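You operate a simulated robot arm through the tools that you are given. There is no shell and no other tool. Be economical: measure what you need, move in short steps, check, and stop when the job is done.

The job below is to be done with a simulated two-armed robot. You get a single attempt, and the scene is never put back.

JOB
Hold the loose caster, set its brake, clamp it in the blue nest and grease it.
Fine: one hand holds it still while the other swings the red pedal on; clamp knob tight; two shots of grease. Set down upright: loose caster. Where these are worked on the way, their far stop is far enough and under half their travel is too little: brake pedal.

Only the result counts: the job must be done as asked and must still hold three seconds after the hand-in. Knocking over, shifting, dropping, spilling or breaking anything else fails it.

ROBOT AND FRAMES
Two 7-joint arms with two-finger parallel grippers on one trunk, on a base that drives. Base frame: it is fixed to the floor where the robot stands at the start and does not move with it; the origin is under the middle of the robot, x ahead of it, y to its left, z up. Lengths are in mm, angles in rad, forces in N, time in s.
The left shoulder is at the start at [70, 163, 1195], the right one opposite. With the tool pointing down near the work surface each hand reaches from about 360 to 880 mm from the robot's upright axis, wherever it stands, measured 20 degrees to its own side. Places, roughly: blue nest [1000, 0, 800]; brake pedal [900, 0, 900]; grease button [1100, 300, 900]; nest clamp knob [1200, 0, 800]. Payload 3.43 kg a hand.
The tool frame of a hand sits at the grasp point between the pads (the TCP): z along the fingers, y along the line on which they close. The tips reach 34 mm beyond it. Largest opening 128 mm; finger width 24, thickness 12; the body of the gripper, 48 by 130 mm, starts 96 mm behind the TCP.
Orientation is told as [roll, pitch, yaw] about the base's x, y, z axes, in that order, counted from this pose: with the fingers straight down and closing along the base's y, the tool's x points along the base's -x, its y along +y and its z along -z.

CONTROLS
- The arms move only by the tool step_arm. It takes "left_increments", "right_increments" or both (then of equal length, played together; a hand with none holds still); each is one flat list of numbers, 7 for each row, row after row: the turn, a rotation vector about the tool's x, y, z in rad, then the shift along the tool's x, y, z in mm, then the finger opening in mm, from 0 to 128. In form: [rx, ry, rz, dx, dy, dz, gripper, rx, ry, rz, dx, dy, dz, gripper, ...]. A call has 1 to 20 rows; each row is the pose to reach, as a shift and turn from the pose commanded when the call began, along the tool's axes at that moment. A row lasts 0.2 s, in which the tool goes at most 50 mm and 0.15 rad; a call with a longer step from one row to the next is refused whole, and so is a gripper value outside its range. Where a pose cannot be reached the arm comes as near as it can. A force on the tool above 40 N (or 10 N above the force at the start of the call, whichever is more), or a blocked arm, ends the call early, and 0.2 s more pass. Each finger travels about 153 mm/s and halts on what it meets, pressing with about 21 N; the grip force reading is that of the motor and also rises with nothing between the fingers. The clock runs only during rows and for 0.2 s after the last one: add rows that repeat a pose to give the fingers time. The reply holds the time, the measured pose of the TCP, the force on the tool along the base axes, the opening and the grip force, in the units named above and with some noise, with the torque about the TCP (base axes, N m) and any sound that the robot's microphone picked up.
- Cameras (640 x 400 px; columns grow to the right, rows downward): "scene" is now at [130.9, 26.5, 1421.3]; the picture's right is [0.15, -0.99, 0.00], its down [-0.57, -0.08, -0.82] and it looks along [0.81, 0.12, -0.57] (base axes); focal length 290 px, centre (320, 200). "left" rides on the left gripper at [76, 11, -160] in its tool frame; the picture's right is [-0.15, 0.99, 0.00], its down [-0.88, -0.13, -0.46] and it looks along [-0.45, -0.07, 0.89] (tool axes); focal length 234 px, centre (320, 200). "right" rides on the right gripper at [76, -11, -160] in its tool frame; the picture's right is [0.15, 0.99, 0.00], its down [-0.88, 0.13, -0.46] and it looks along [-0.45, 0.07, 0.89] (tool axes); focal length 234 px, centre (320, 200). There is no depth. A picture from a camera that has moved, and an enlarged one, comes with that camera's place and axes in the base frame and with its lens. The place of the scene camera against the robot may be out by one fixed shift of up to 18 mm in any direction.
- camera(camera): a new picture of that camera. The clock stands still meanwhile.
- raise_lower(by): slides the trunk up (or, below 0, down) by that many mm; the arms and the scene camera ride with it, the base frame stays. It gives what a move gives, with no picture.
- base_move(legs): drives the robot by 1 to 6 legs, each [ahead, left, turn to the left] in mm, mm and rad, along the robot's own axes; the way and the turn of a leg run together, so that a leg with both is an arc; at most 1500 mm and 3.142 rad a leg. The arms and the cameras ride along, it lands a little off, and it stops where it bumps. It gives what a move gives.
- pan_tilt(pan, tilt): turns the head with the scene camera to pan (to the left, within 1.501 rad either way) and tilt (down, from -0.506 to 1.204), counted from straight ahead of the robot. It gives what a move gives.
- inspect(camera, box): a new picture of the part [left, top, right, bottom] of that camera's present view, enlarged. The clock stands still meanwhile.
- finish_job(): hands the job in; it is judged then, once.

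Go step by step. Nothing tells you exact positions but the pictures and the camera data: compare them with the known pose of the tool, close in by small moves and look again before you grip or let go. The budget is 120 turns and 88 pictures, counting those below and the enlarged ones. Unless the task says otherwise, let go and move clear before handing in, and close with one line.

The tools are called after "Emit:" as a command line: name --argument value ..., lists and objects as JSON in quotes. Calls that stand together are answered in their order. step_arm: Moves the arms, as the interface text tells. Its arguments: {"type":"object","properties":{"left_increments":{"type":"array","items":{"type":"number"}},"right_increments":{"type":"array","items":{"type":"number"}}},"required":[]} The other tools are called the same way: raise_lower (by) slides the trunk up or down; base_move (legs) drives the base; pan_tilt (pan, tilt) turns the head that bears the scene camera; camera (camera) takes a picture; inspect (camera, box) takes an enlarged picture of a part of a camera's view; finish_job () hands the job in.

At the start:

```text
time_s: 0.0
left_tcp_pos: [673.0, 259.7, 1111.0]
left_orientation: [0.001, -0.001, -0.001]
left_wrist_force: [-0.2, 0.5, -0.6]
left_torque: [-0.03, 0.0, 0.0]
left_width: 128.3
left_grasp_force: 0.1
right_tcp_pos: [579.3, -161.4, 1166.2]
right_orientation: [0.001, 0.002, -0.001]
right_wrist_force: [-0.9, 0.0, -0.3]
right_torque: [0.01, 0.03, 0.03]
right_width: 128.1
right_grasp_force: 0.1
trunk travel left (down, up): [-675.0, 265.0]
robot x, y, heading: [1.4, -2.6, 0.0]
head pan, tilt: [0.147, 0.611]
```

scene: 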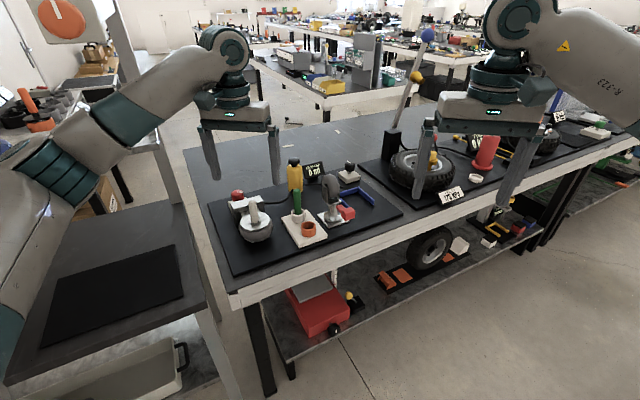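
right: 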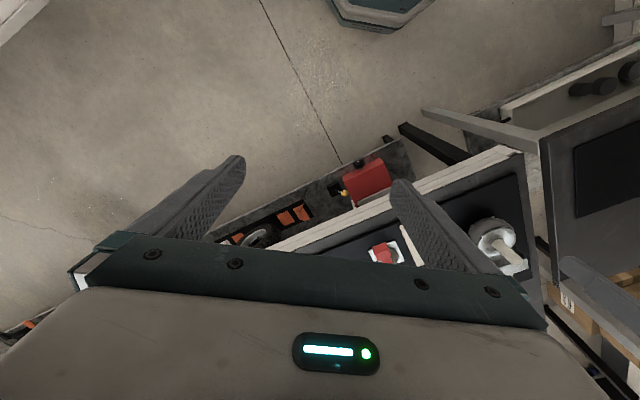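
left: 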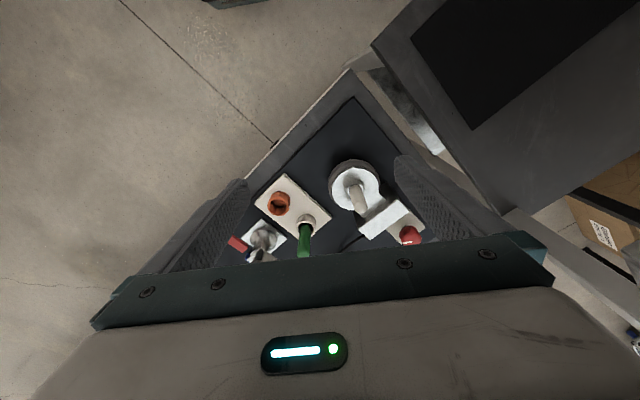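

I see the work table ahead with a mat holding a grease dispenser, a plate with an orange cup and green handle, the caster with its red pedal, and a blue nest. I'll enlarge the view before moving.

Emit:
inspect --camera "scene" --box '[200, 140, 420, 280]'

Emit:
inspect --camera "left" --box '[220, 100, 460, 270]'

```text
2.86 times, centred on (310, 210) of scene
camera zoom: at [130.9, 26.5, 1421.3], right [0.15, -0.99, 0.0], down [-0.57, -0.08, -0.82], along [0.81, 0.12, -0.57], focal length 830 px, centre (349, 171)
```

zoom: 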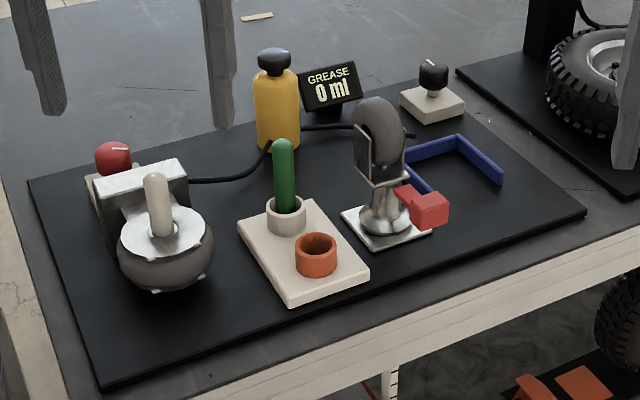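

```text
2.35 times, centred on (340, 185) of left
camera zoom: at [597.6, 270.9, 1270.6], right [0.15, 0.99, 0.0], down [0.88, -0.13, 0.46], along [0.45, -0.07, -0.89], focal length 551 px, centre (273, 235)
```

zoom: 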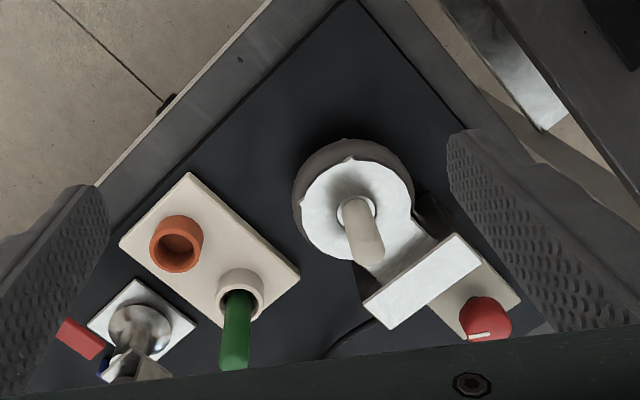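

The mat is turned about 35° left of my heading, with the caster near (895, 95, 810), the nest beyond and to its right, the knob near (1200, 60) and the grease bottle near (1065, 260). I'll shift right, turn to face the table squarely, then approach it.

Emit:
base_move --legs '[[0, -400, 0], [0, 0, 0.613], [420, -170, 0]]'

Emit:
pan_tilt --pan 0.0 --tilt 0.75

Emit:
camera --camera "scene"

```text
time_s: 6.4
left_tcp_pos: [845.6, 292.0, 1111.3]
left_orientation: [0.001, 0.001, 0.595]
left_wrist_force: [0.8, -0.3, 0.0]
left_torque: [-0.05, -0.01, 0.0]
left_width: 128.0
left_grasp_force: 0.0
right_tcp_pos: [1006.4, -111.5, 1166.0]
right_orientation: [0.0, 0.0, 0.594]
right_wrist_force: [-1.0, 0.2, -1.0]
right_torque: [-0.01, 0.01, 0.01]
right_width: 128.2
right_grasp_force: 0.1
trunk travel left (down, up): [-675.0, 265.0]
robot x, y, heading: [436.1, -304.9, 0.594]
head pan, tilt: [0.147, 0.611]
```

```text
time_s: 7.1
left_tcp_pos: [847.2, 292.6, 1110.7]
left_orientation: [-0.001, 0.001, 0.596]
left_wrist_force: [-0.3, -0.6, -1.1]
left_torque: [-0.03, -0.02, -0.01]
left_width: 127.8
left_grasp_force: 0.0
right_tcp_pos: [1006.3, -111.1, 1165.5]
right_orientation: [-0.001, 0.0, 0.596]
right_wrist_force: [0.0, 0.0, -1.0]
right_torque: [-0.01, 0.0, -0.01]
right_width: 128.0
right_grasp_force: 0.0
trunk travel left (down, up): [-675.0, 265.0]
robot x, y, heading: [433.0, -302.4, 0.593]
head pan, tilt: [0.0, 0.75]
```

```text
82 pictures are left
camera scene: at [539.8, -213.6, 1409.3], right [0.56, -0.83, 0.0], down [-0.56, -0.38, -0.73], along [0.61, 0.41, -0.68], focal length 290 px, centre (320, 200)
```

scene: 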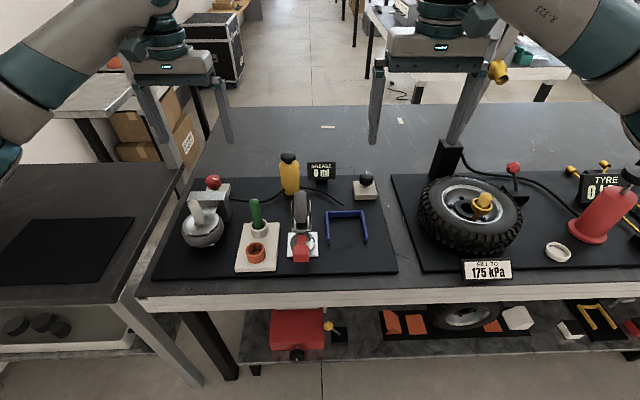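

Now I face the table squarely. I'll zoom in on the caster, nest and knob.

Emit:
inspect --camera "scene" --box '[260, 145, 400, 275]'

```text
3.08 times, centred on (330, 210) of scene
camera zoom: at [539.8, -213.6, 1409.3], right [0.56, -0.83, 0.0], down [-0.56, -0.38, -0.73], along [0.61, 0.41, -0.68], focal length 894 px, centre (289, 169)
```

zoom: 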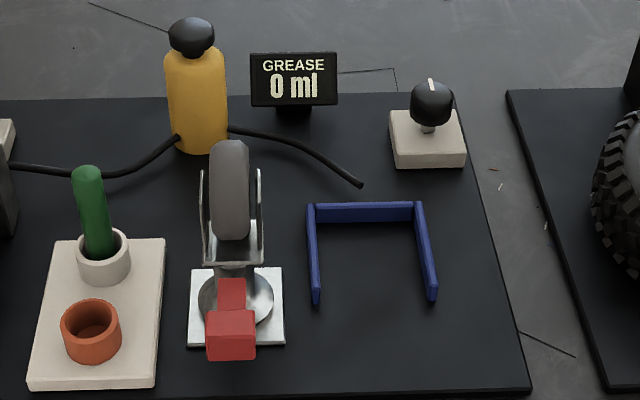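

The caster stands on its plate with its pedal toward me, and the U-shaped nest opens toward me about 115 mm to the right. I'll check the base clearance to the table and take wrist views for depth.

Emit:
pan_tilt --pan 0.0 --tilt 1.2

Emit:
camera --camera "scene"

Emit:
camera --camera "left"

Emit:
camera --camera "right"

```text
time_s: 8.0
left_tcp_pos: [846.0, 290.5, 1110.8]
left_orientation: [0.0, 0.0, 0.595]
left_wrist_force: [-0.7, 0.5, 1.0]
left_torque: [0.0, 0.01, 0.0]
left_width: 128.2
left_grasp_force: 0.0
right_tcp_pos: [1004.5, -111.0, 1165.4]
right_orientation: [-0.001, 0.0, 0.597]
right_wrist_force: [0.4, -0.2, 0.6]
right_torque: [0.0, 0.0, 0.03]
right_width: 128.1
right_grasp_force: 0.2
trunk travel left (down, up): [-675.0, 265.0]
robot x, y, heading: [436.1, -303.9, 0.595]
head pan, tilt: [0.0, 1.201]
```

```text
80 pictures are left
camera scene: at [517.1, -228.9, 1377.7], right [0.56, -0.83, 0.0], down [-0.77, -0.52, -0.36], along [0.3, 0.2, -0.93], focal length 290 px, centre (320, 200)
```

scene: 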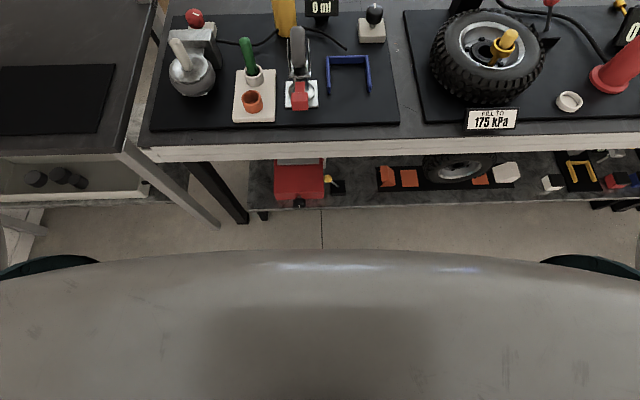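

```text
79 pictures are left
camera left: at [777.7, 256.9, 1270.6], right [-0.43, 0.9, 0.0], down [0.8, 0.39, 0.46], along [0.41, 0.2, -0.89], focal length 234 px, centre (320, 200)
```

left: 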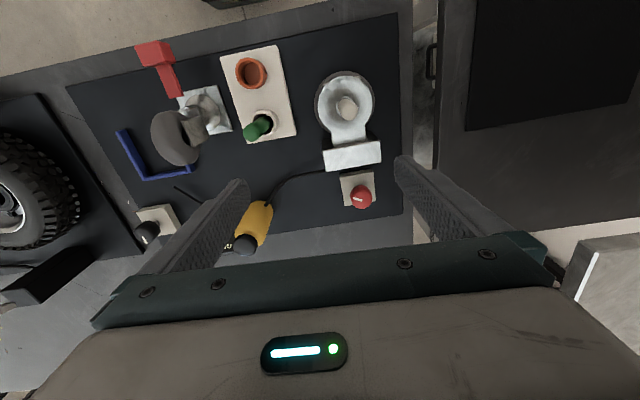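

```text
78 pictures are left
camera right: at [948.7, -162.5, 1326.3], right [-0.68, 0.74, 0.0], down [0.66, 0.6, 0.46], along [0.34, 0.31, -0.89], focal length 234 px, centre (320, 200)
```

right: 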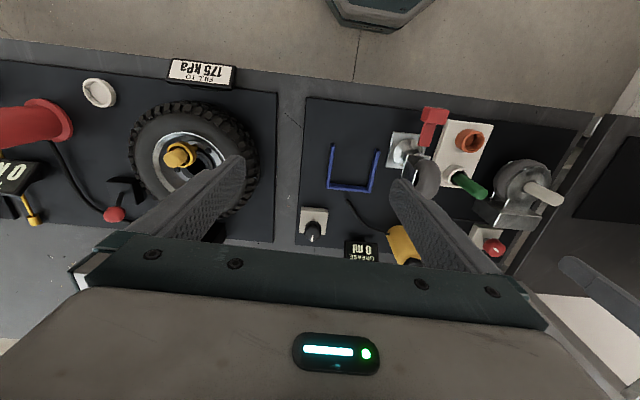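

There is ample gap, so I'll move 60 mm closer. Then I'll take the left hand over near the caster for a close look.

Emit:
base_move --legs '[[60, 0, 0]]'

Emit:
pan_tilt --pan 0.0 --tilt 0.85

Emit:
inspect --camera "scene" --box '[230, 100, 430, 260]'

```text
time_s: 9.0
left_tcp_pos: [892.8, 323.0, 1111.7]
left_orientation: [0.0, -0.001, 0.597]
left_wrist_force: [-0.4, -1.3, -0.1]
left_torque: [0.0, -0.03, -0.02]
left_width: 127.8
left_grasp_force: 0.0
right_tcp_pos: [1051.2, -78.6, 1167.7]
right_orientation: [0.001, -0.001, 0.595]
right_wrist_force: [0.3, 0.9, -0.6]
right_torque: [-0.01, 0.0, -0.01]
right_width: 128.0
right_grasp_force: 0.0
trunk travel left (down, up): [-675.0, 265.0]
robot x, y, heading: [481.3, -270.3, 0.595]
head pan, tilt: [0.0, 1.201]
```

```text
time_s: 9.8
left_tcp_pos: [893.3, 322.1, 1111.3]
left_orientation: [0.001, 0.001, 0.596]
left_wrist_force: [0.2, -0.3, -0.1]
left_torque: [0.03, 0.01, 0.01]
left_width: 128.0
left_grasp_force: 0.2
right_tcp_pos: [1053.1, -77.8, 1166.8]
right_orientation: [0.0, 0.0, 0.596]
right_wrist_force: [0.5, 0.9, 0.5]
right_torque: [-0.01, 0.01, 0.0]
right_width: 128.0
right_grasp_force: 0.0
trunk travel left (down, up): [-675.0, 265.0]
robot x, y, heading: [483.3, -273.5, 0.598]
head pan, tilt: [0.0, 0.85]
```

```text
2.50 times, centred on (330, 180) of scene
camera zoom: at [583.2, -184.0, 1401.2], right [0.56, -0.83, 0.0], down [-0.62, -0.42, -0.66], along [0.55, 0.37, -0.75], focal length 726 px, centre (295, 250)
```

zoom: 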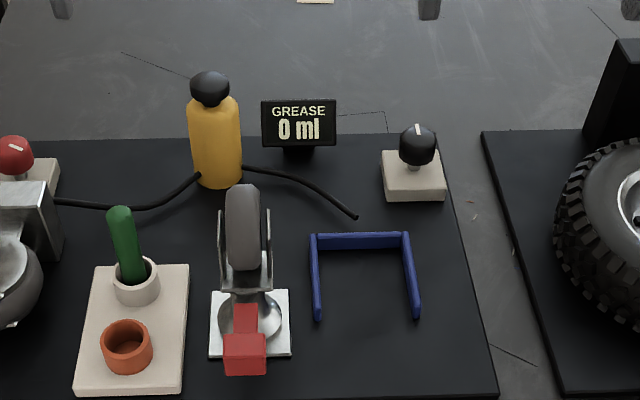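

I'll bring the left hand low and to the left, rolled, to get a side view of the pedal linkage.

Emit:
step_arm --left_increments '[0.14, 0, 0, 31, -5, 20, 128, 0.28, 0, 0, 63, -11, 41, 128, 0.42, 0, 0, 95, -16, 62, 128, 0.57, 0, 0, 126, -22, 83, 128, 0.71, 0, 0, 158, -27, 104, 128, 0.85, 0, 0, 190, -33, 125, 128, 0.99, 0, 0, 221, -38, 145, 128]'

Emit:
camera --camera "left"

```text
time_s: 11.4
left_tcp_pos: [730.2, 168.5, 966.6]
left_orientation: [-0.994, -0.001, 0.596]
left_wrist_force: [0.1, 0.6, 1.3]
left_torque: [-0.02, -0.03, 0.03]
left_width: 128.0
left_grasp_force: 0.1
right_tcp_pos: [1052.4, -78.6, 1167.2]
right_orientation: [0.0, -0.001, 0.594]
right_wrist_force: [-0.6, 0.1, 0.9]
right_torque: [-0.02, -0.04, 0.0]
right_width: 128.0
right_grasp_force: 0.1
trunk travel left (down, up): [-675.0, 265.0]
robot x, y, heading: [485.4, -265.5, 0.595]
head pan, tilt: [0.0, 0.85]
```

```text
76 pictures are left
camera left: at [588.9, 241.1, 1043.7], right [-0.18, 0.53, -0.83], down [0.55, 0.75, 0.36], along [0.81, -0.39, -0.43], focal length 234 px, centre (320, 200)
```

left: 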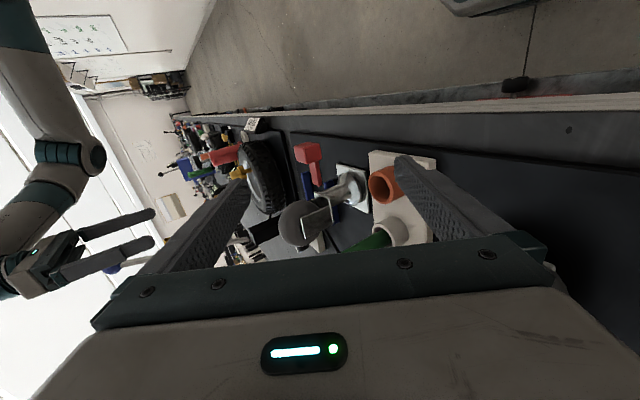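

Emit:
inspect --camera "left" --box '[260, 120, 440, 260]'

```text
2.86 times, centred on (350, 190) of left
camera zoom: at [588.9, 241.1, 1043.7], right [-0.18, 0.53, -0.83], down [0.55, 0.75, 0.36], along [0.81, -0.39, -0.43], focal length 669 px, centre (234, 229)
```

zoom: 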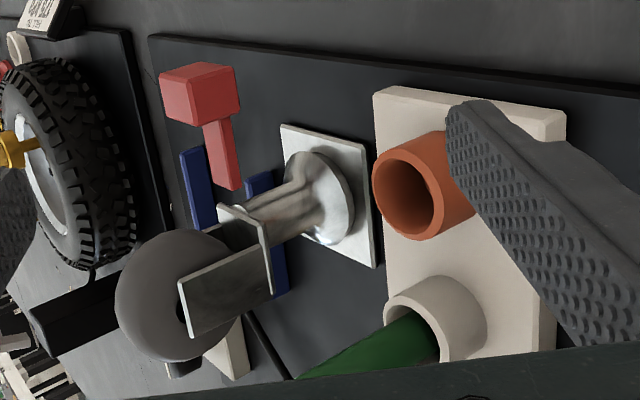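

The pedal hinges at the fork bridge and sticks out toward me, with its pad at about z=885. The fork plates span z 872–927 and are about 48 mm wide. I'll bring the left hand upright above the fork.

Emit:
step_arm --left_increments '[-0.14, 0, 0, 0, -16, 0, 128, -0.28, 0, 0, 0, -32, 0, 128, -0.42, 0, 0, 0, -48, 0, 120, -0.57, 0, 0, 0, -64, 0, 110, -0.71, 0, 0, 0, -80, 0, 100, -0.85, 0, 0, 0, -96, 0, 90, -0.994, 0, 0, 0, -111, 0, 90, -0.994, 0, 0, -30, -126, 23, 90, -0.994, 0, 0, -60, -141, 46, 90, -0.994, 0, 0, -91, -156, 69, 90, -0.994, 0, 0, -121, -171, 92, 90]'

Emit:
camera --camera "left"

Emit:
inspect --camera "scene" --box '[230, 100, 430, 260]'

```text
time_s: 13.8
left_tcp_pos: [930.7, 94.3, 1060.4]
left_orientation: [0.006, 0.0, 0.597]
left_wrist_force: [0.2, -0.4, 0.1]
left_torque: [0.04, 0.04, -0.03]
left_width: 90.0
left_grasp_force: 0.1
right_tcp_pos: [1055.4, -79.1, 1164.2]
right_orientation: [-0.001, 0.0, 0.595]
right_wrist_force: [0.5, 0.3, 0.3]
right_torque: [0.03, 0.01, 0.0]
right_width: 127.8
right_grasp_force: 0.0
trunk travel left (down, up): [-675.0, 265.0]
robot x, y, heading: [484.8, -272.2, 0.598]
head pan, tilt: [0.0, 0.85]
```

```text
74 pictures are left
camera left: at [862.1, 60.4, 1220.9], right [-0.43, 0.9, 0.01], down [0.8, 0.38, 0.45], along [0.41, 0.2, -0.89], focal length 234 px, centre (320, 200)
```

left: 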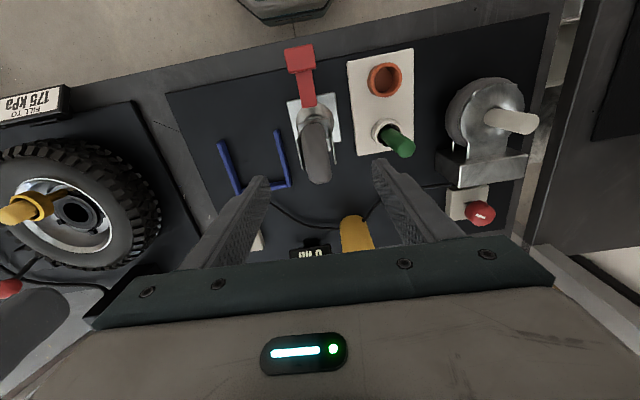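

```text
2.50 times, centred on (330, 180) of scene
camera zoom: at [584.9, -184.7, 1401.2], right [0.56, -0.83, 0.0], down [-0.62, -0.42, -0.66], along [0.55, 0.37, -0.75], focal length 726 px, centre (295, 250)
```

zoom: 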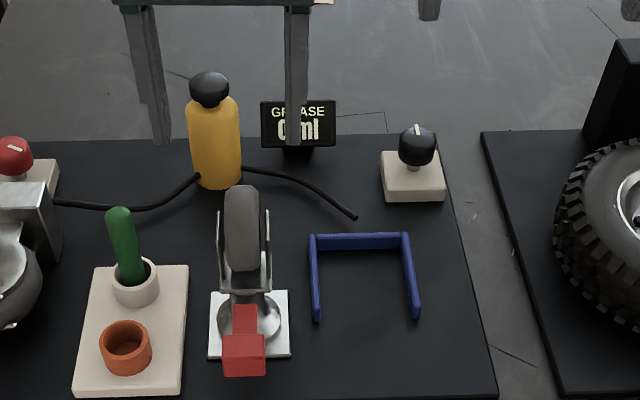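

Comparing the fingers in the scene view with the known tool pose shows the scene camera is biased about 18 mm sideways. I correct the fork to about F=831, L=-456 in my rotated frame. I'll descend part way and check.

Emit:
step_arm --left_increments '[0, 0, 0, -4, -6, 30, 84, 0, 0, 0, -8, -11.5, 60, 84, 0, 0, 0, -8, -11.5, 95, 84]'

Emit:
camera --camera "left"

Emit:
inspect --camera "scene" --box '[230, 100, 430, 260]'

```text
time_s: 14.6
left_tcp_pos: [940.5, 92.4, 962.3]
left_orientation: [0.003, 0.0, 0.596]
left_wrist_force: [-0.4, 0.3, -0.3]
left_torque: [0.01, 0.02, 0.02]
left_width: 84.0
left_grasp_force: 0.0
right_tcp_pos: [1053.3, -78.3, 1166.8]
right_orientation: [0.0, 0.002, 0.597]
right_wrist_force: [-0.2, 0.7, 1.1]
right_torque: [0.03, 0.02, 0.01]
right_width: 128.0
right_grasp_force: 0.1
trunk travel left (down, up): [-675.0, 265.0]
robot x, y, heading: [480.9, -269.4, 0.592]
head pan, tilt: [0.0, 0.85]
```

```text
72 pictures are left
camera left: at [872.2, 57.4, 1122.4], right [-0.43, 0.9, 0.0], down [0.8, 0.39, 0.46], along [0.41, 0.2, -0.89], focal length 234 px, centre (320, 200)
```

left: 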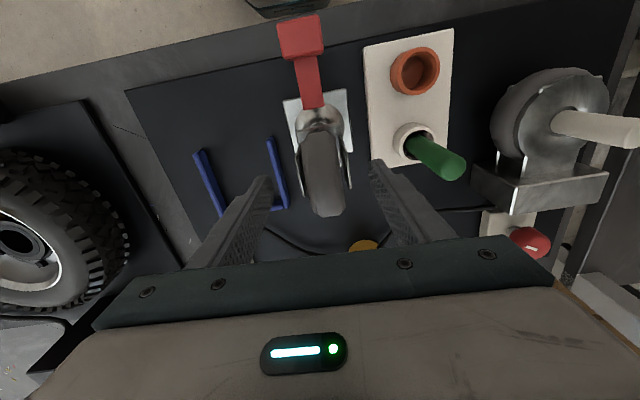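

```text
2.50 times, centred on (330, 180) of scene
camera zoom: at [583.0, -183.3, 1401.4], right [0.56, -0.83, 0.0], down [-0.62, -0.42, -0.66], along [0.55, 0.37, -0.75], focal length 726 px, centre (295, 250)
```

zoom: 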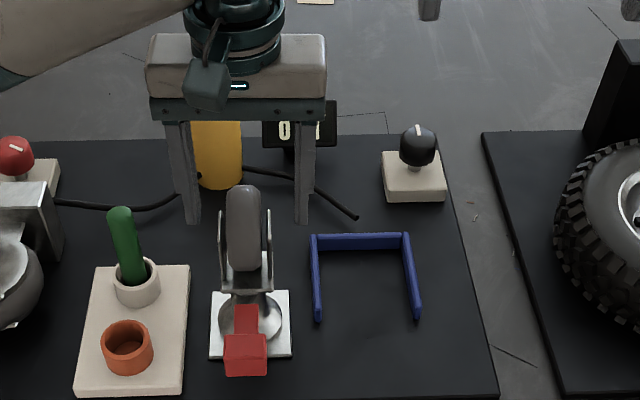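

The fingers straddle the wheel nearly centred. I'll descend to fork height and close gently.

Emit:
step_arm --left_increments '[0, 0, 0, 0, 2, 22, 84, 0, 0, 0, 0, 2, 44, 84, 0, 0, 0, 0, 2, 65, 84, 0, 0, 0, 0, 2, 65, 84]'

Emit:
inspect --camera "scene" --box '[230, 100, 430, 260]'

```text
time_s: 15.6
left_tcp_pos: [940.7, 92.5, 897.1]
left_orientation: [0.003, 0.0, 0.596]
left_wrist_force: [-0.3, -1.0, -0.1]
left_torque: [-0.01, -0.01, -0.02]
left_width: 83.8
left_grasp_force: 0.1
right_tcp_pos: [1053.8, -77.7, 1166.4]
right_orientation: [-0.002, 0.0, 0.594]
right_wrist_force: [-0.4, -0.4, -1.0]
right_torque: [0.01, -0.04, 0.0]
right_width: 128.1
right_grasp_force: 0.0
trunk travel left (down, up): [-675.0, 265.0]
robot x, y, heading: [484.8, -268.2, 0.595]
head pan, tilt: [0.0, 0.85]
```

```text
2.50 times, centred on (330, 180) of scene
camera zoom: at [583.0, -184.1, 1401.3], right [0.56, -0.83, 0.0], down [-0.62, -0.42, -0.66], along [0.55, 0.37, -0.75], focal length 726 px, centre (295, 250)
```

zoom: 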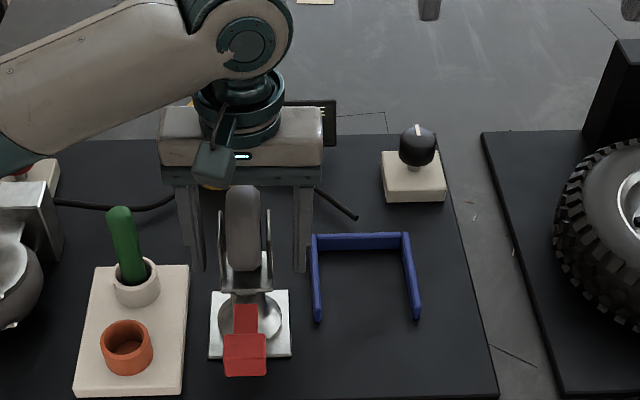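

The fingers flank the fork plates. Closing.

Emit:
step_arm --left_increments '[0, 0, 0, 0, 0, 0, 60, 0, 0, 0, 0, 0, 0, 50, 0, 0, 0, 0, 0, 0, 40, 0, 0, 0, 0, 0, 0, 30, 0, 0, 0, 0, 0, 0, 30]'

Emit:
inspect --camera "scene" --box '[230, 100, 430, 260]'

```text
time_s: 16.8
left_tcp_pos: [940.5, 92.5, 896.7]
left_orientation: [0.004, 0.0, 0.594]
left_wrist_force: [1.9, 0.6, 1.3]
left_torque: [-0.23, -0.14, 0.09]
left_width: 48.2
left_grasp_force: 20.2
right_tcp_pos: [1053.4, -78.1, 1166.2]
right_orientation: [-0.001, -0.001, 0.596]
right_wrist_force: [0.3, 0.4, 0.6]
right_torque: [0.0, -0.01, 0.04]
right_width: 128.2
right_grasp_force: 0.0
trunk travel left (down, up): [-675.0, 265.0]
robot x, y, heading: [484.1, -271.2, 0.594]
head pan, tilt: [0.0, 0.85]
```

```text
2.50 times, centred on (330, 180) of scene
camera zoom: at [583.2, -184.1, 1401.3], right [0.56, -0.83, 0.0], down [-0.62, -0.42, -0.66], along [0.55, 0.37, -0.75], focal length 726 px, centre (295, 250)
```

zoom: 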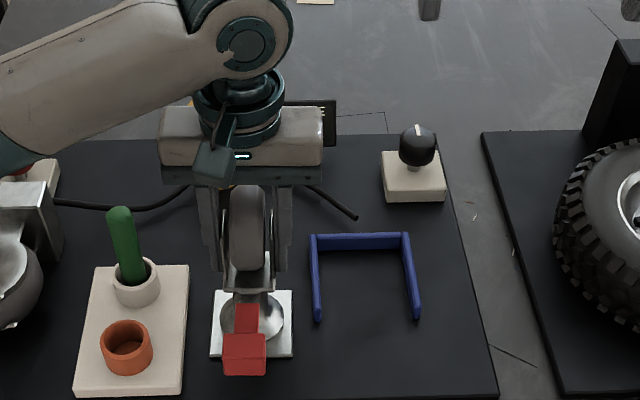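

The caster's fork is held at 48 mm. Now I'll bring the right hand, pitched forward, around in front of the pedal.

Emit:
step_arm --right_increments '[0, -0.11, 0, 34, 7, 21, 100, 0, -0.22, 0, 67, 14, 42, 80, 0, -0.33, 0, 101, 22, 64, 70, 0, -0.44, 0, 134, 29, 85, 70, 0, -0.55, 0, 168, 36, 106, 70, 0, -0.55, 0, 168, 78, 123, 70, 0, -0.55, 0, 168, 120, 141, 70, 0, -0.55, 0, 168, 161, 158, 70, 0, -0.55, 0, 168, 203, 176, 70]'

Emit:
camera --camera "right"

Emit:
camera --camera "scene"

```text
time_s: 18.8
left_tcp_pos: [938.9, 92.5, 896.5]
left_orientation: [0.0, -0.001, 0.595]
left_wrist_force: [-0.6, -1.6, 2.3]
left_torque: [-0.32, -0.05, -0.08]
left_width: 48.0
left_grasp_force: 21.3
right_tcp_pos: [799.2, -7.3, 992.1]
right_orientation: [-0.002, -0.549, 0.595]
right_wrist_force: [0.0, 0.3, -0.7]
right_torque: [0.0, -0.02, -0.02]
right_width: 70.2
right_grasp_force: 0.0
right hand out of reach, approached as far as the arm can: row 5, 6, 7
trunk travel left (down, up): [-675.0, 265.0]
robot x, y, heading: [483.0, -272.2, 0.597]
head pan, tilt: [0.0, 0.85]
```

```text
68 pictures are left
camera right: at [682.5, -97.9, 1088.9], right [-0.66, 0.75, -0.08], down [0.35, 0.4, 0.85], along [0.67, 0.53, -0.52], focal length 234 px, centre (320, 200)
```

right: 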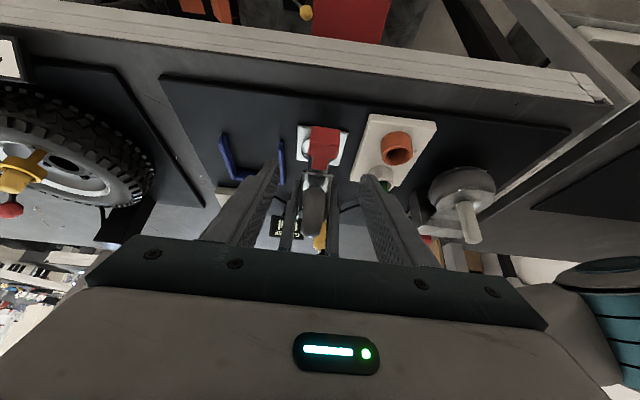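

```text
67 pictures are left
camera scene: at [581.8, -182.2, 1401.3], right [0.56, -0.83, 0.0], down [-0.62, -0.42, -0.66], along [0.55, 0.37, -0.75], focal length 290 px, centre (320, 200)
```

scene: 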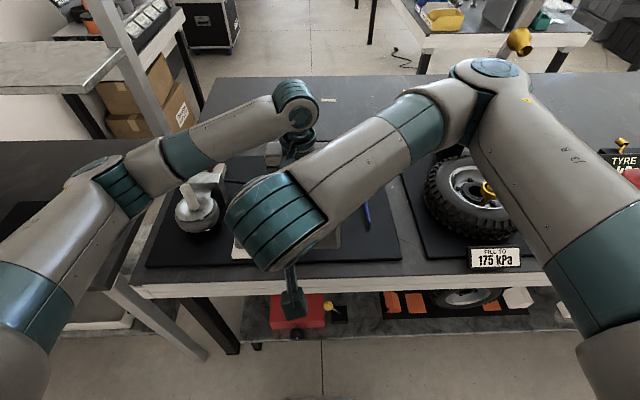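

The right hand is in front of and above the pedal. I'll zoom in to see the pad and its hinge.

Emit:
inspect --camera "right" --box '[270, 100, 380, 200]'

```text
4.00 times, centred on (325, 150) of right
camera zoom: at [682.5, -97.9, 1088.9], right [-0.66, 0.75, -0.08], down [0.35, 0.4, 0.85], along [0.67, 0.53, -0.52], focal length 937 px, centre (300, 400)
```

zoom: 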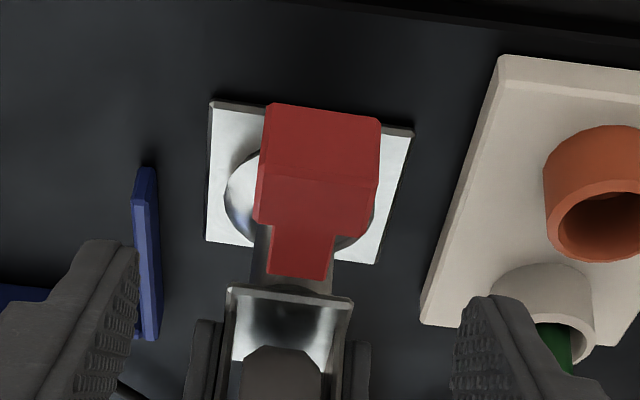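

I'll slide the right fingers along their axis to straddle the pad.

Emit:
step_arm --right_increments '[0, 0, 0, 2, 1, 35, 66, 0, 0, 0, 5, 2, 70, 66, 0, 0, 0, 7, 2, 95, 66, 0, 0, 0, 7, 2, 118, 66]'

Emit:
camera --camera "right"

```text
time_s: 19.8
left_tcp_pos: [940.7, 91.0, 895.8]
left_orientation: [0.003, -0.001, 0.596]
left_wrist_force: [0.3, 0.8, -0.2]
left_torque: [-0.17, 0.04, -0.06]
left_width: 47.9
left_grasp_force: 21.0
right_tcp_pos: [847.8, 27.7, 887.4]
right_orientation: [0.001, -0.552, 0.596]
right_wrist_force: [-0.4, 1.0, -0.4]
right_torque: [0.01, 0.01, 0.01]
right_width: 65.9
right_grasp_force: 0.1
trunk travel left (down, up): [-675.0, 265.0]
robot x, y, heading: [482.6, -272.1, 0.592]
head pan, tilt: [0.0, 0.85]
```

```text
65 pictures are left
camera right: at [730.1, -65.2, 983.2], right [-0.66, 0.75, -0.08], down [0.35, 0.4, 0.85], along [0.67, 0.53, -0.52], focal length 234 px, centre (320, 200)
```

right: 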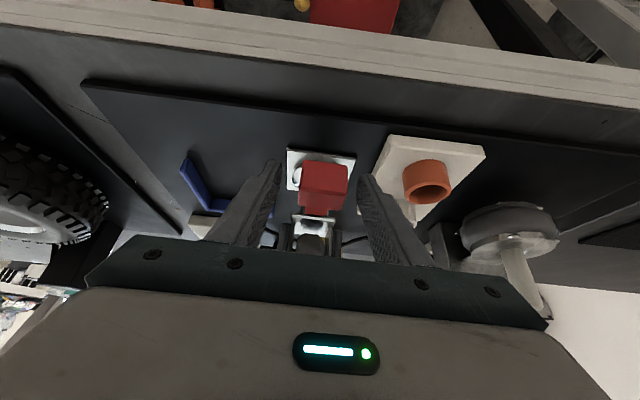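

The pad sits between the fingers. Closing on it.

Emit:
step_arm --right_increments '[0, 0, 0, 0, 1, 0, 50, 0, 0, 0, 0, 1, 0, 40, 0, 0, 0, 0, 1, 0, 30, 0, 0, 0, 0, 1, 0, 25, 0, 0, 0, 0, 1, 0, 25]'

Emit:
inspect --camera "right" --box '[240, 120, 400, 260]'

```text
time_s: 21.0
left_tcp_pos: [939.7, 92.0, 897.1]
left_orientation: [0.004, -0.001, 0.594]
left_wrist_force: [-1.0, -0.7, 3.1]
left_torque: [-0.41, 0.03, 0.02]
left_width: 47.7
left_grasp_force: 20.8
right_tcp_pos: [846.2, 29.0, 885.7]
right_orientation: [-0.001, -0.55, 0.595]
right_wrist_force: [-0.1, 1.0, -1.3]
right_torque: [0.23, 0.17, 0.12]
right_width: 35.9
right_grasp_force: 21.2
trunk travel left (down, up): [-675.0, 265.0]
robot x, y, heading: [483.9, -271.1, 0.593]
head pan, tilt: [0.0, 0.85]
```

```text
2.86 times, centred on (320, 190) of right
camera zoom: at [728.9, -64.0, 983.4], right [-0.66, 0.75, -0.08], down [0.35, 0.4, 0.85], along [0.67, 0.53, -0.52], focal length 669 px, centre (320, 229)
```

zoom: 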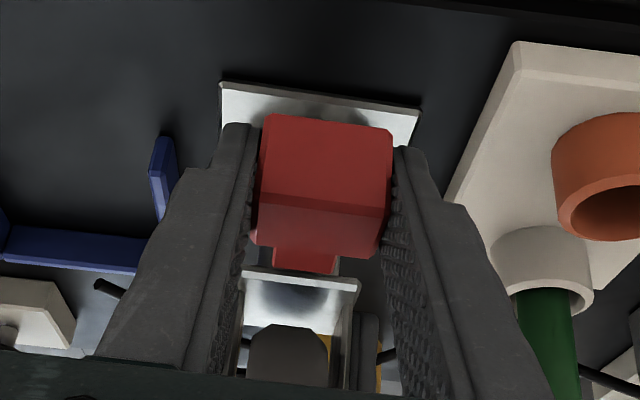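

Both hands hold. I'll try a small 8 mm downward swing of the pad and watch the forces.

Emit:
step_arm --right_increments '[0, 0, 0, 1.0, 0, 1.7, 20, 0, 0, 0, 2.1, 0, 3.4, 20, 0, 0, 0, 3.1, 0, 5.1, 20, 0, 0, 0, 4.2, 0, 6.8, 20, 0, 0, 0, 4.2, 0, 6.8, 20]'

Emit:
inspect --camera "right" --box '[240, 120, 400, 260]'

```text
time_s: 22.2
left_tcp_pos: [939.1, 92.3, 896.9]
left_orientation: [0.004, -0.001, 0.595]
left_wrist_force: [-4.5, 3.0, 0.3]
left_torque: [-0.39, -0.95, -0.26]
left_width: 48.0
left_grasp_force: 20.8
right_tcp_pos: [845.2, 28.6, 878.9]
right_orientation: [0.002, -0.551, 0.595]
right_wrist_force: [5.7, -1.8, 15.1]
right_torque: [0.12, -0.03, -0.16]
right_width: 35.5
right_grasp_force: 20.6
trunk travel left (down, up): [-675.0, 265.0]
robot x, y, heading: [484.6, -270.7, 0.593]
head pan, tilt: [0.0, 0.85]
```

```text
2.86 times, centred on (320, 190) of right
camera zoom: at [728.3, -63.4, 975.4], right [-0.66, 0.75, -0.08], down [0.35, 0.39, 0.85], along [0.67, 0.53, -0.52], focal length 669 px, centre (320, 229)
```

zoom: 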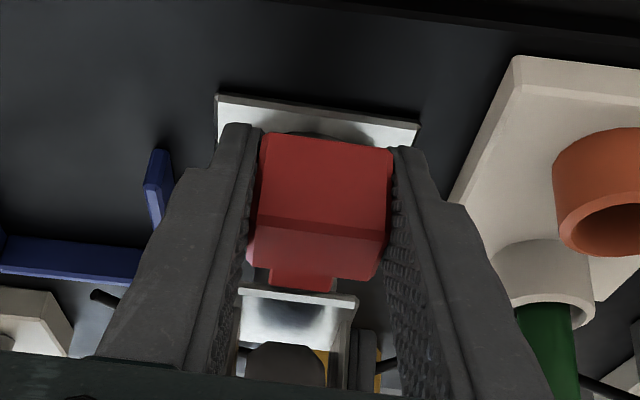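

The pad slipped up between the fingers, so it doesn't yield downward under about 15 N. I'll try upward.

Emit:
step_arm --right_increments '[0, 0, 0, -2.1, 0, -3.4, 20, 0, 0, 0, -4.2, 0, -6.8, 20, 0, 0, 0, -6.3, 0, -10.2, 20, 0, 0, 0, -8.4, 0, -13.6, 20, 0, 0, 0, -8.4, 0, -13.6, 20]'

Emit:
inspect --camera "right" --box '[240, 120, 400, 260]'

```text
time_s: 23.4
left_tcp_pos: [941.9, 93.1, 897.2]
left_orientation: [0.004, -0.002, 0.597]
left_wrist_force: [5.3, 10.6, 4.8]
left_torque: [-0.47, 0.5, -0.53]
left_width: 47.9
left_grasp_force: 20.8
right_tcp_pos: [845.4, 29.2, 893.6]
right_orientation: [0.001, -0.548, 0.598]
right_wrist_force: [-4.9, -9.9, -9.0]
right_torque: [-0.15, 0.36, -0.18]
right_width: 35.6
right_grasp_force: 20.8
trunk travel left (down, up): [-675.0, 265.0]
robot x, y, heading: [483.7, -269.2, 0.595]
head pan, tilt: [0.0, 0.85]
```

```text
2.86 times, centred on (320, 190) of right
camera zoom: at [727.7, -63.6, 990.7], right [-0.66, 0.75, -0.08], down [0.35, 0.4, 0.85], along [0.66, 0.53, -0.53], focal length 669 px, centre (320, 229)
```

zoom: 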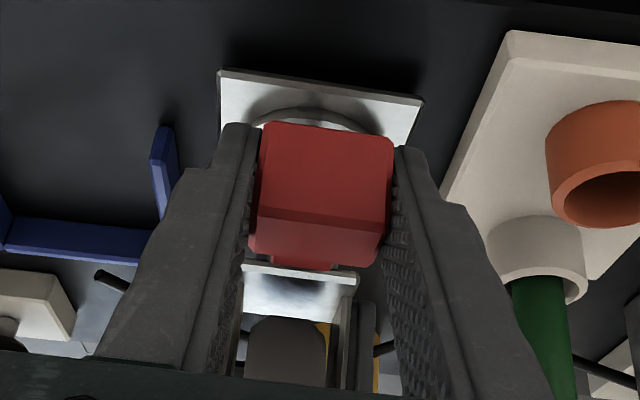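

The pad followed upward about 10 mm this time. I'll continue up along the arc about the hinge.

Emit:
step_arm --right_increments '[0, 0, 0, -2.4, 0, -1.5, 20, 0, 0, 0, -4.8, 0, -3, 20, 0, 0, 0, -7.2, 0, -4.4, 20, 0, 0, 0, -9.5, 0, -5.9, 20, 0, 0, 0, -9.5, 0, -5.9, 20]'

Emit:
inspect --camera "right" --box '[240, 120, 400, 260]'

Emit:
inspect --camera "left" --box '[200, 0, 440, 200]'

```text
time_s: 24.6
left_tcp_pos: [940.2, 92.6, 896.4]
left_orientation: [0.003, 0.0, 0.595]
left_wrist_force: [2.7, 9.2, 5.1]
left_torque: [-0.49, 0.55, -0.52]
left_width: 47.9
left_grasp_force: 21.0
right_tcp_pos: [849.0, 31.3, 903.3]
right_orientation: [0.001, -0.549, 0.594]
right_wrist_force: [-2.4, -8.5, -10.7]
right_torque: [-0.18, 0.36, -0.16]
right_width: 35.7
right_grasp_force: 21.1
trunk travel left (down, up): [-675.0, 265.0]
robot x, y, heading: [480.1, -271.7, 0.6]
head pan, tilt: [0.0, 0.85]
```

```text
2.86 times, centred on (320, 190) of right
camera zoom: at [732.3, -60.4, 1000.9], right [-0.66, 0.75, -0.08], down [0.35, 0.4, 0.85], along [0.67, 0.53, -0.52], focal length 669 px, centre (320, 229)
```

zoom: 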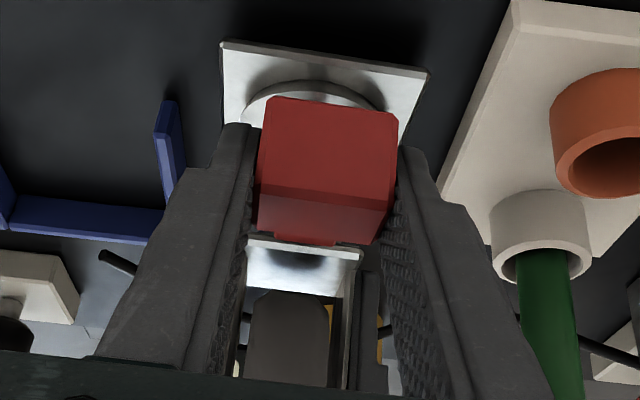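

```text
2.00 times, centred on (320, 100) of left
camera zoom: at [871.8, 57.6, 1056.5], right [-0.43, 0.9, 0.0], down [0.8, 0.38, 0.45], along [0.41, 0.2, -0.89], focal length 468 px, centre (320, 400)
```

zoom: 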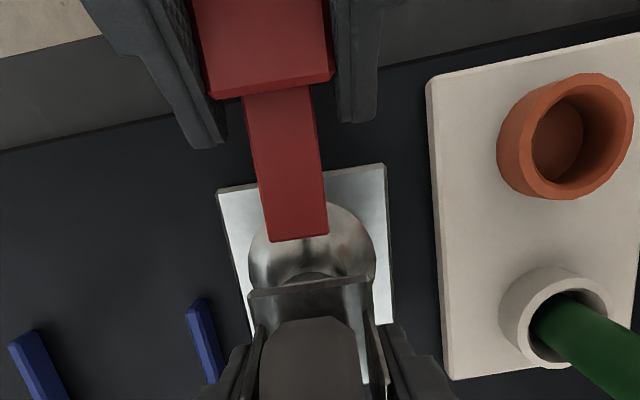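

The pad keeps rising, about 16 mm total, with some slip against the pads. Continuing upward on the arc.

Emit:
step_arm --right_increments '[0, 0, 0, -2.8, 0, -1.2, 18, 0, 0, 0, -5.6, 0, -2.4, 18, 0, 0, 0, -8.4, 0, -3.5, 18, 0, 0, 0, -11.2, 0, -4.7, 18, 0, 0, 0, -14, 0, -6, 18, 0, 0, 0, -14, 0, -6, 18]'

Emit:
inspect --camera "right" --box '[240, 120, 400, 260]'

Emit:
inspect --camera "left" --box '[200, 0, 440, 200]'

```text
time_s: 26.0
left_tcp_pos: [940.2, 91.8, 896.1]
left_orientation: [0.003, 0.0, 0.595]
left_wrist_force: [4.0, 12.2, 4.0]
left_torque: [-0.41, 0.53, -0.59]
left_width: 48.2
left_grasp_force: 20.6
right_tcp_pos: [856.9, 36.9, 917.1]
right_orientation: [0.0, -0.551, 0.595]
right_wrist_force: [-4.4, -12.1, -8.7]
right_torque: [-0.31, 0.28, -0.19]
right_width: 35.1
right_grasp_force: 21.0
trunk travel left (down, up): [-675.0, 265.0]
robot x, y, heading: [485.6, -268.3, 0.59]
head pan, tilt: [0.0, 0.85]
```

```text
2.86 times, centred on (320, 190) of right
camera zoom: at [739.5, -54.7, 1013.3], right [-0.66, 0.75, -0.08], down [0.35, 0.4, 0.85], along [0.67, 0.53, -0.52], focal length 669 px, centre (320, 229)
```

zoom: 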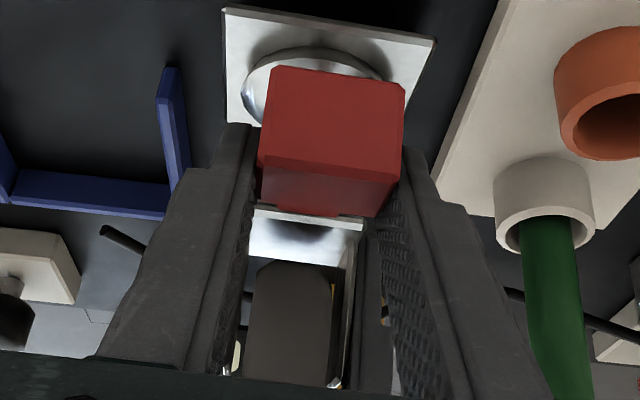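

```text
2.00 times, centred on (320, 100) of left
camera zoom: at [871.9, 57.7, 1056.5], right [-0.43, 0.9, 0.0], down [0.8, 0.39, 0.45], along [0.41, 0.2, -0.89], focal length 468 px, centre (320, 400)
```

zoom: 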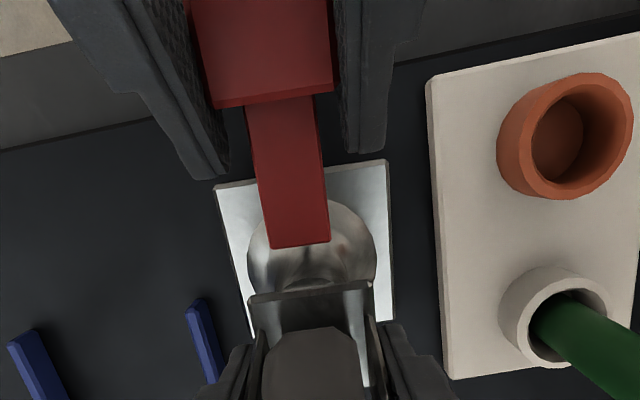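

The pad is tilting upward, but the hand is being pushed back toward the robot. I'll ease back a little while going further up, to find the true arc.

Emit:
step_arm --right_increments '[0, 0, 0, 3.4, 0, -2.1, 18, 0, 0, 0, 3.4, 0, -2.1, 18, 0, 0, 0, 1, 0, -6, 18, 0, 0, 0, -1.8, 0, -10.6, 18, 0, 0, 0, -1.8, 0, -10.6, 18]'

Emit:
inspect --camera "right" --box '[240, 120, 400, 260]'

Emit:
inspect --camera "left" --box '[200, 0, 440, 200]'

```text
time_s: 27.2
left_tcp_pos: [940.2, 92.7, 896.8]
left_orientation: [0.004, -0.001, 0.598]
left_wrist_force: [-5.5, 2.5, 5.2]
left_torque: [-0.42, 0.47, -0.44]
left_width: 47.8
left_grasp_force: 20.8
right_tcp_pos: [852.7, 35.2, 925.3]
right_orientation: [0.0, -0.548, 0.597]
right_wrist_force: [5.6, -3.0, -10.6]
right_torque: [-0.26, 0.31, -0.08]
right_width: 35.1
right_grasp_force: 20.9
trunk travel left (down, up): [-675.0, 265.0]
robot x, y, heading: [483.4, -269.5, 0.598]
head pan, tilt: [0.0, 0.85]
```

```text
2.86 times, centred on (320, 190) of right
camera zoom: at [736.7, -57.2, 1023.2], right [-0.66, 0.75, -0.08], down [0.35, 0.4, 0.85], along [0.67, 0.53, -0.52], focal length 669 px, centre (320, 229)
```

zoom: 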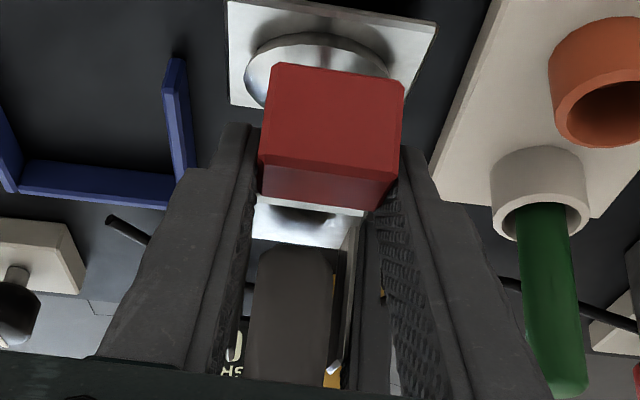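

```text
2.00 times, centred on (320, 100) of left
camera zoom: at [872.0, 57.7, 1056.6], right [-0.43, 0.9, 0.0], down [0.8, 0.39, 0.46], along [0.41, 0.2, -0.89], focal length 468 px, centre (320, 400)
```

zoom: 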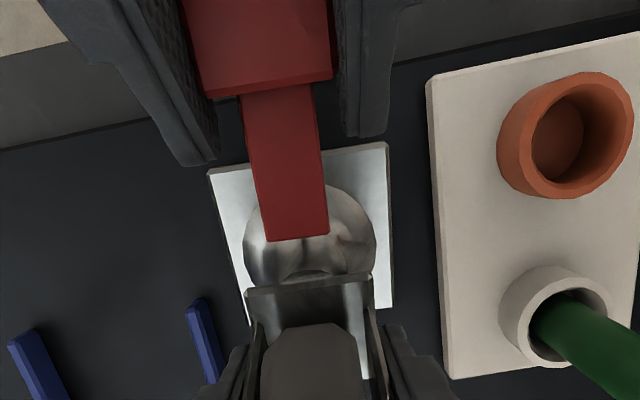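

The left view shows the plate's front lifting: the whole caster is pivoting in the left pinch rather than the pedal hinging up. I'll lower it back flat.

Emit:
step_arm --right_increments '[0, 0, 0, 4, 0, 3.5, 18, 0, 0, 0, 8, 0, 7, 18, 0, 0, 0, 12, 0, 10.5, 18, 0, 0, 0, 16, 0, 14, 18, 0, 0, 0, 20, 0, 18, 18, 0, 0, 0, 24, 0, 22, 18, 0, 0, 0, 28, 0, 26, 18, 0, 0, 0, 28, 0, 26, 18]'

Emit:
inspect --camera "left" --box '[200, 0, 440, 200]'

Emit:
inspect --camera "right" --box '[240, 120, 400, 260]'

```text
time_s: 29.0
left_tcp_pos: [937.9, 92.4, 897.3]
left_orientation: [0.003, 0.0, 0.593]
left_wrist_force: [-10.4, -1.0, -0.5]
left_torque: [-0.18, -0.94, -0.46]
left_width: 48.1
left_grasp_force: 20.9
right_tcp_pos: [844.7, 28.2, 890.8]
right_orientation: [-0.001, -0.551, 0.596]
right_wrist_force: [7.2, -1.4, 11.8]
right_torque: [0.25, -0.32, -0.35]
right_width: 35.3
right_grasp_force: 21.3
trunk travel left (down, up): [-675.0, 265.0]
robot x, y, heading: [480.3, -270.3, 0.599]
head pan, tilt: [0.0, 0.85]
```

```text
2.00 times, centred on (320, 100) of left
camera zoom: at [870.4, 56.5, 1057.7], right [-0.43, 0.9, 0.0], down [0.8, 0.38, 0.46], along [0.41, 0.2, -0.89], focal length 468 px, centre (320, 400)
```

zoom: 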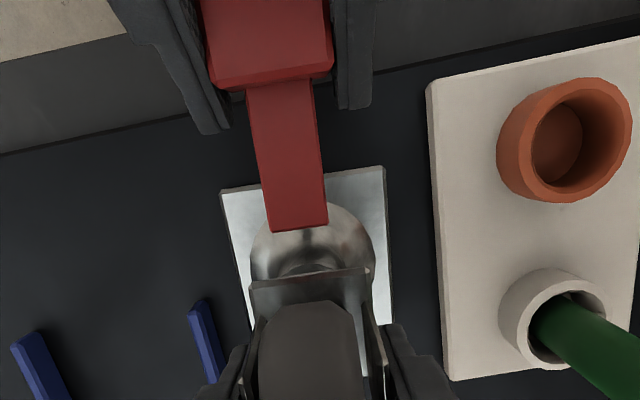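

```text
2.86 times, centred on (320, 190) of right
camera zoom: at [726.9, -63.8, 987.3], right [-0.66, 0.75, -0.08], down [0.35, 0.39, 0.85], along [0.67, 0.53, -0.52], focal length 669 px, centre (320, 229)
```

zoom: 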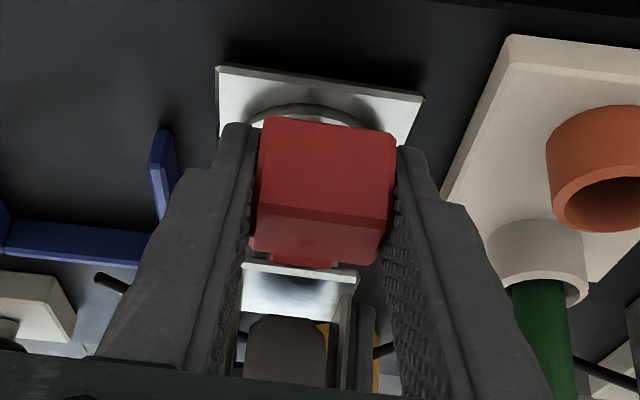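

The caster is flat again. I'll test a sideways swing with a small 8 mm move to the left, watching the force.

Emit:
step_arm --right_increments '[0, 0, 0, -2, 2, 0, 18, 0, 0, 0, -2, 4, 0, 18, 0, 0, 0, -2, 6, 0, 18, 0, 0, 0, -2, 8, 0, 18, 0, 0, 0, -2, 8, 0, 18]'

Emit:
inspect --camera "left" --box '[200, 0, 440, 200]'

```text
time_s: 30.2
left_tcp_pos: [939.9, 93.8, 897.8]
left_orientation: [0.007, -0.001, 0.598]
left_wrist_force: [-2.0, 18.0, 10.1]
left_torque: [-0.2, 0.1, -0.79]
left_width: 49.5
left_grasp_force: 21.4
right_tcp_pos: [841.6, 36.6, 888.8]
right_orientation: [-0.001, -0.546, 0.597]
right_wrist_force: [3.3, -14.4, -6.7]
right_torque: [-0.02, 0.22, -0.8]
right_width: 36.6
right_grasp_force: 21.0
trunk travel left (down, up): [-675.0, 265.0]
robot x, y, heading: [480.1, -266.9, 0.596]
head pan, tilt: [0.0, 0.85]
```

```text
2.00 times, centred on (320, 100) of left
camera zoom: at [871.8, 58.3, 1057.0], right [-0.44, 0.9, 0.01], down [0.8, 0.39, 0.46], along [0.41, 0.2, -0.89], focal length 468 px, centre (320, 400)
```

zoom: 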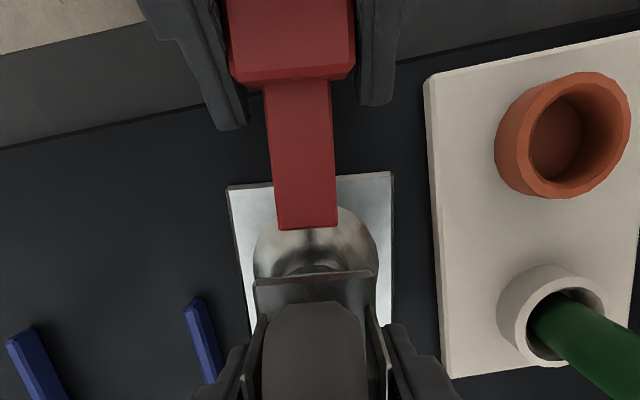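

The caster yaws rigidly in the grip, so there is no swing to the left. I'll return and try the same amount to the right.

Emit:
step_arm --right_increments '[0, 0, 0, 0, -3, 0, 18, 0, 0, 0, 0, -6, 0, 18, 0, 0, 0, 0, -8, 0, 18, 0, 0, 0, 0, -11, 0, 18, 0, 0, 0, 0, -14, 0, 18, 0, 0, 0, 0, -14, 0, 18]'

Emit:
inspect --camera "left" --box '[200, 0, 440, 200]'

```text
time_s: 31.6
left_tcp_pos: [940.6, 91.6, 895.7]
left_orientation: [0.002, -0.001, 0.594]
left_wrist_force: [10.0, -8.1, -5.9]
left_torque: [-0.18, -0.7, 0.56]
left_width: 47.9
left_grasp_force: 20.5
right_tcp_pos: [849.8, 25.9, 891.6]
right_orientation: [0.003, -0.551, 0.594]
right_wrist_force: [-8.9, 7.7, 4.2]
right_torque: [0.26, 0.09, 0.75]
right_width: 35.9
right_grasp_force: 21.1
trunk travel left (down, up): [-675.0, 265.0]
robot x, y, heading: [479.8, -268.7, 0.593]
head pan, tilt: [0.0, 0.85]
```

```text
2.00 times, centred on (320, 100) of left
camera zoom: at [871.9, 56.7, 1056.2], right [-0.43, 0.9, 0.0], down [0.8, 0.39, 0.46], along [0.41, 0.2, -0.89], focal length 468 px, centre (320, 400)
```

zoom: 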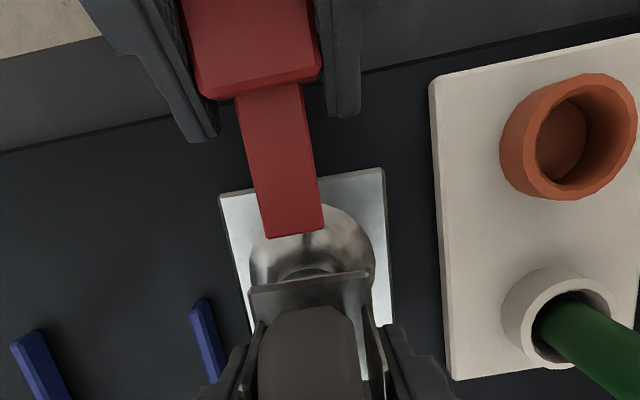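

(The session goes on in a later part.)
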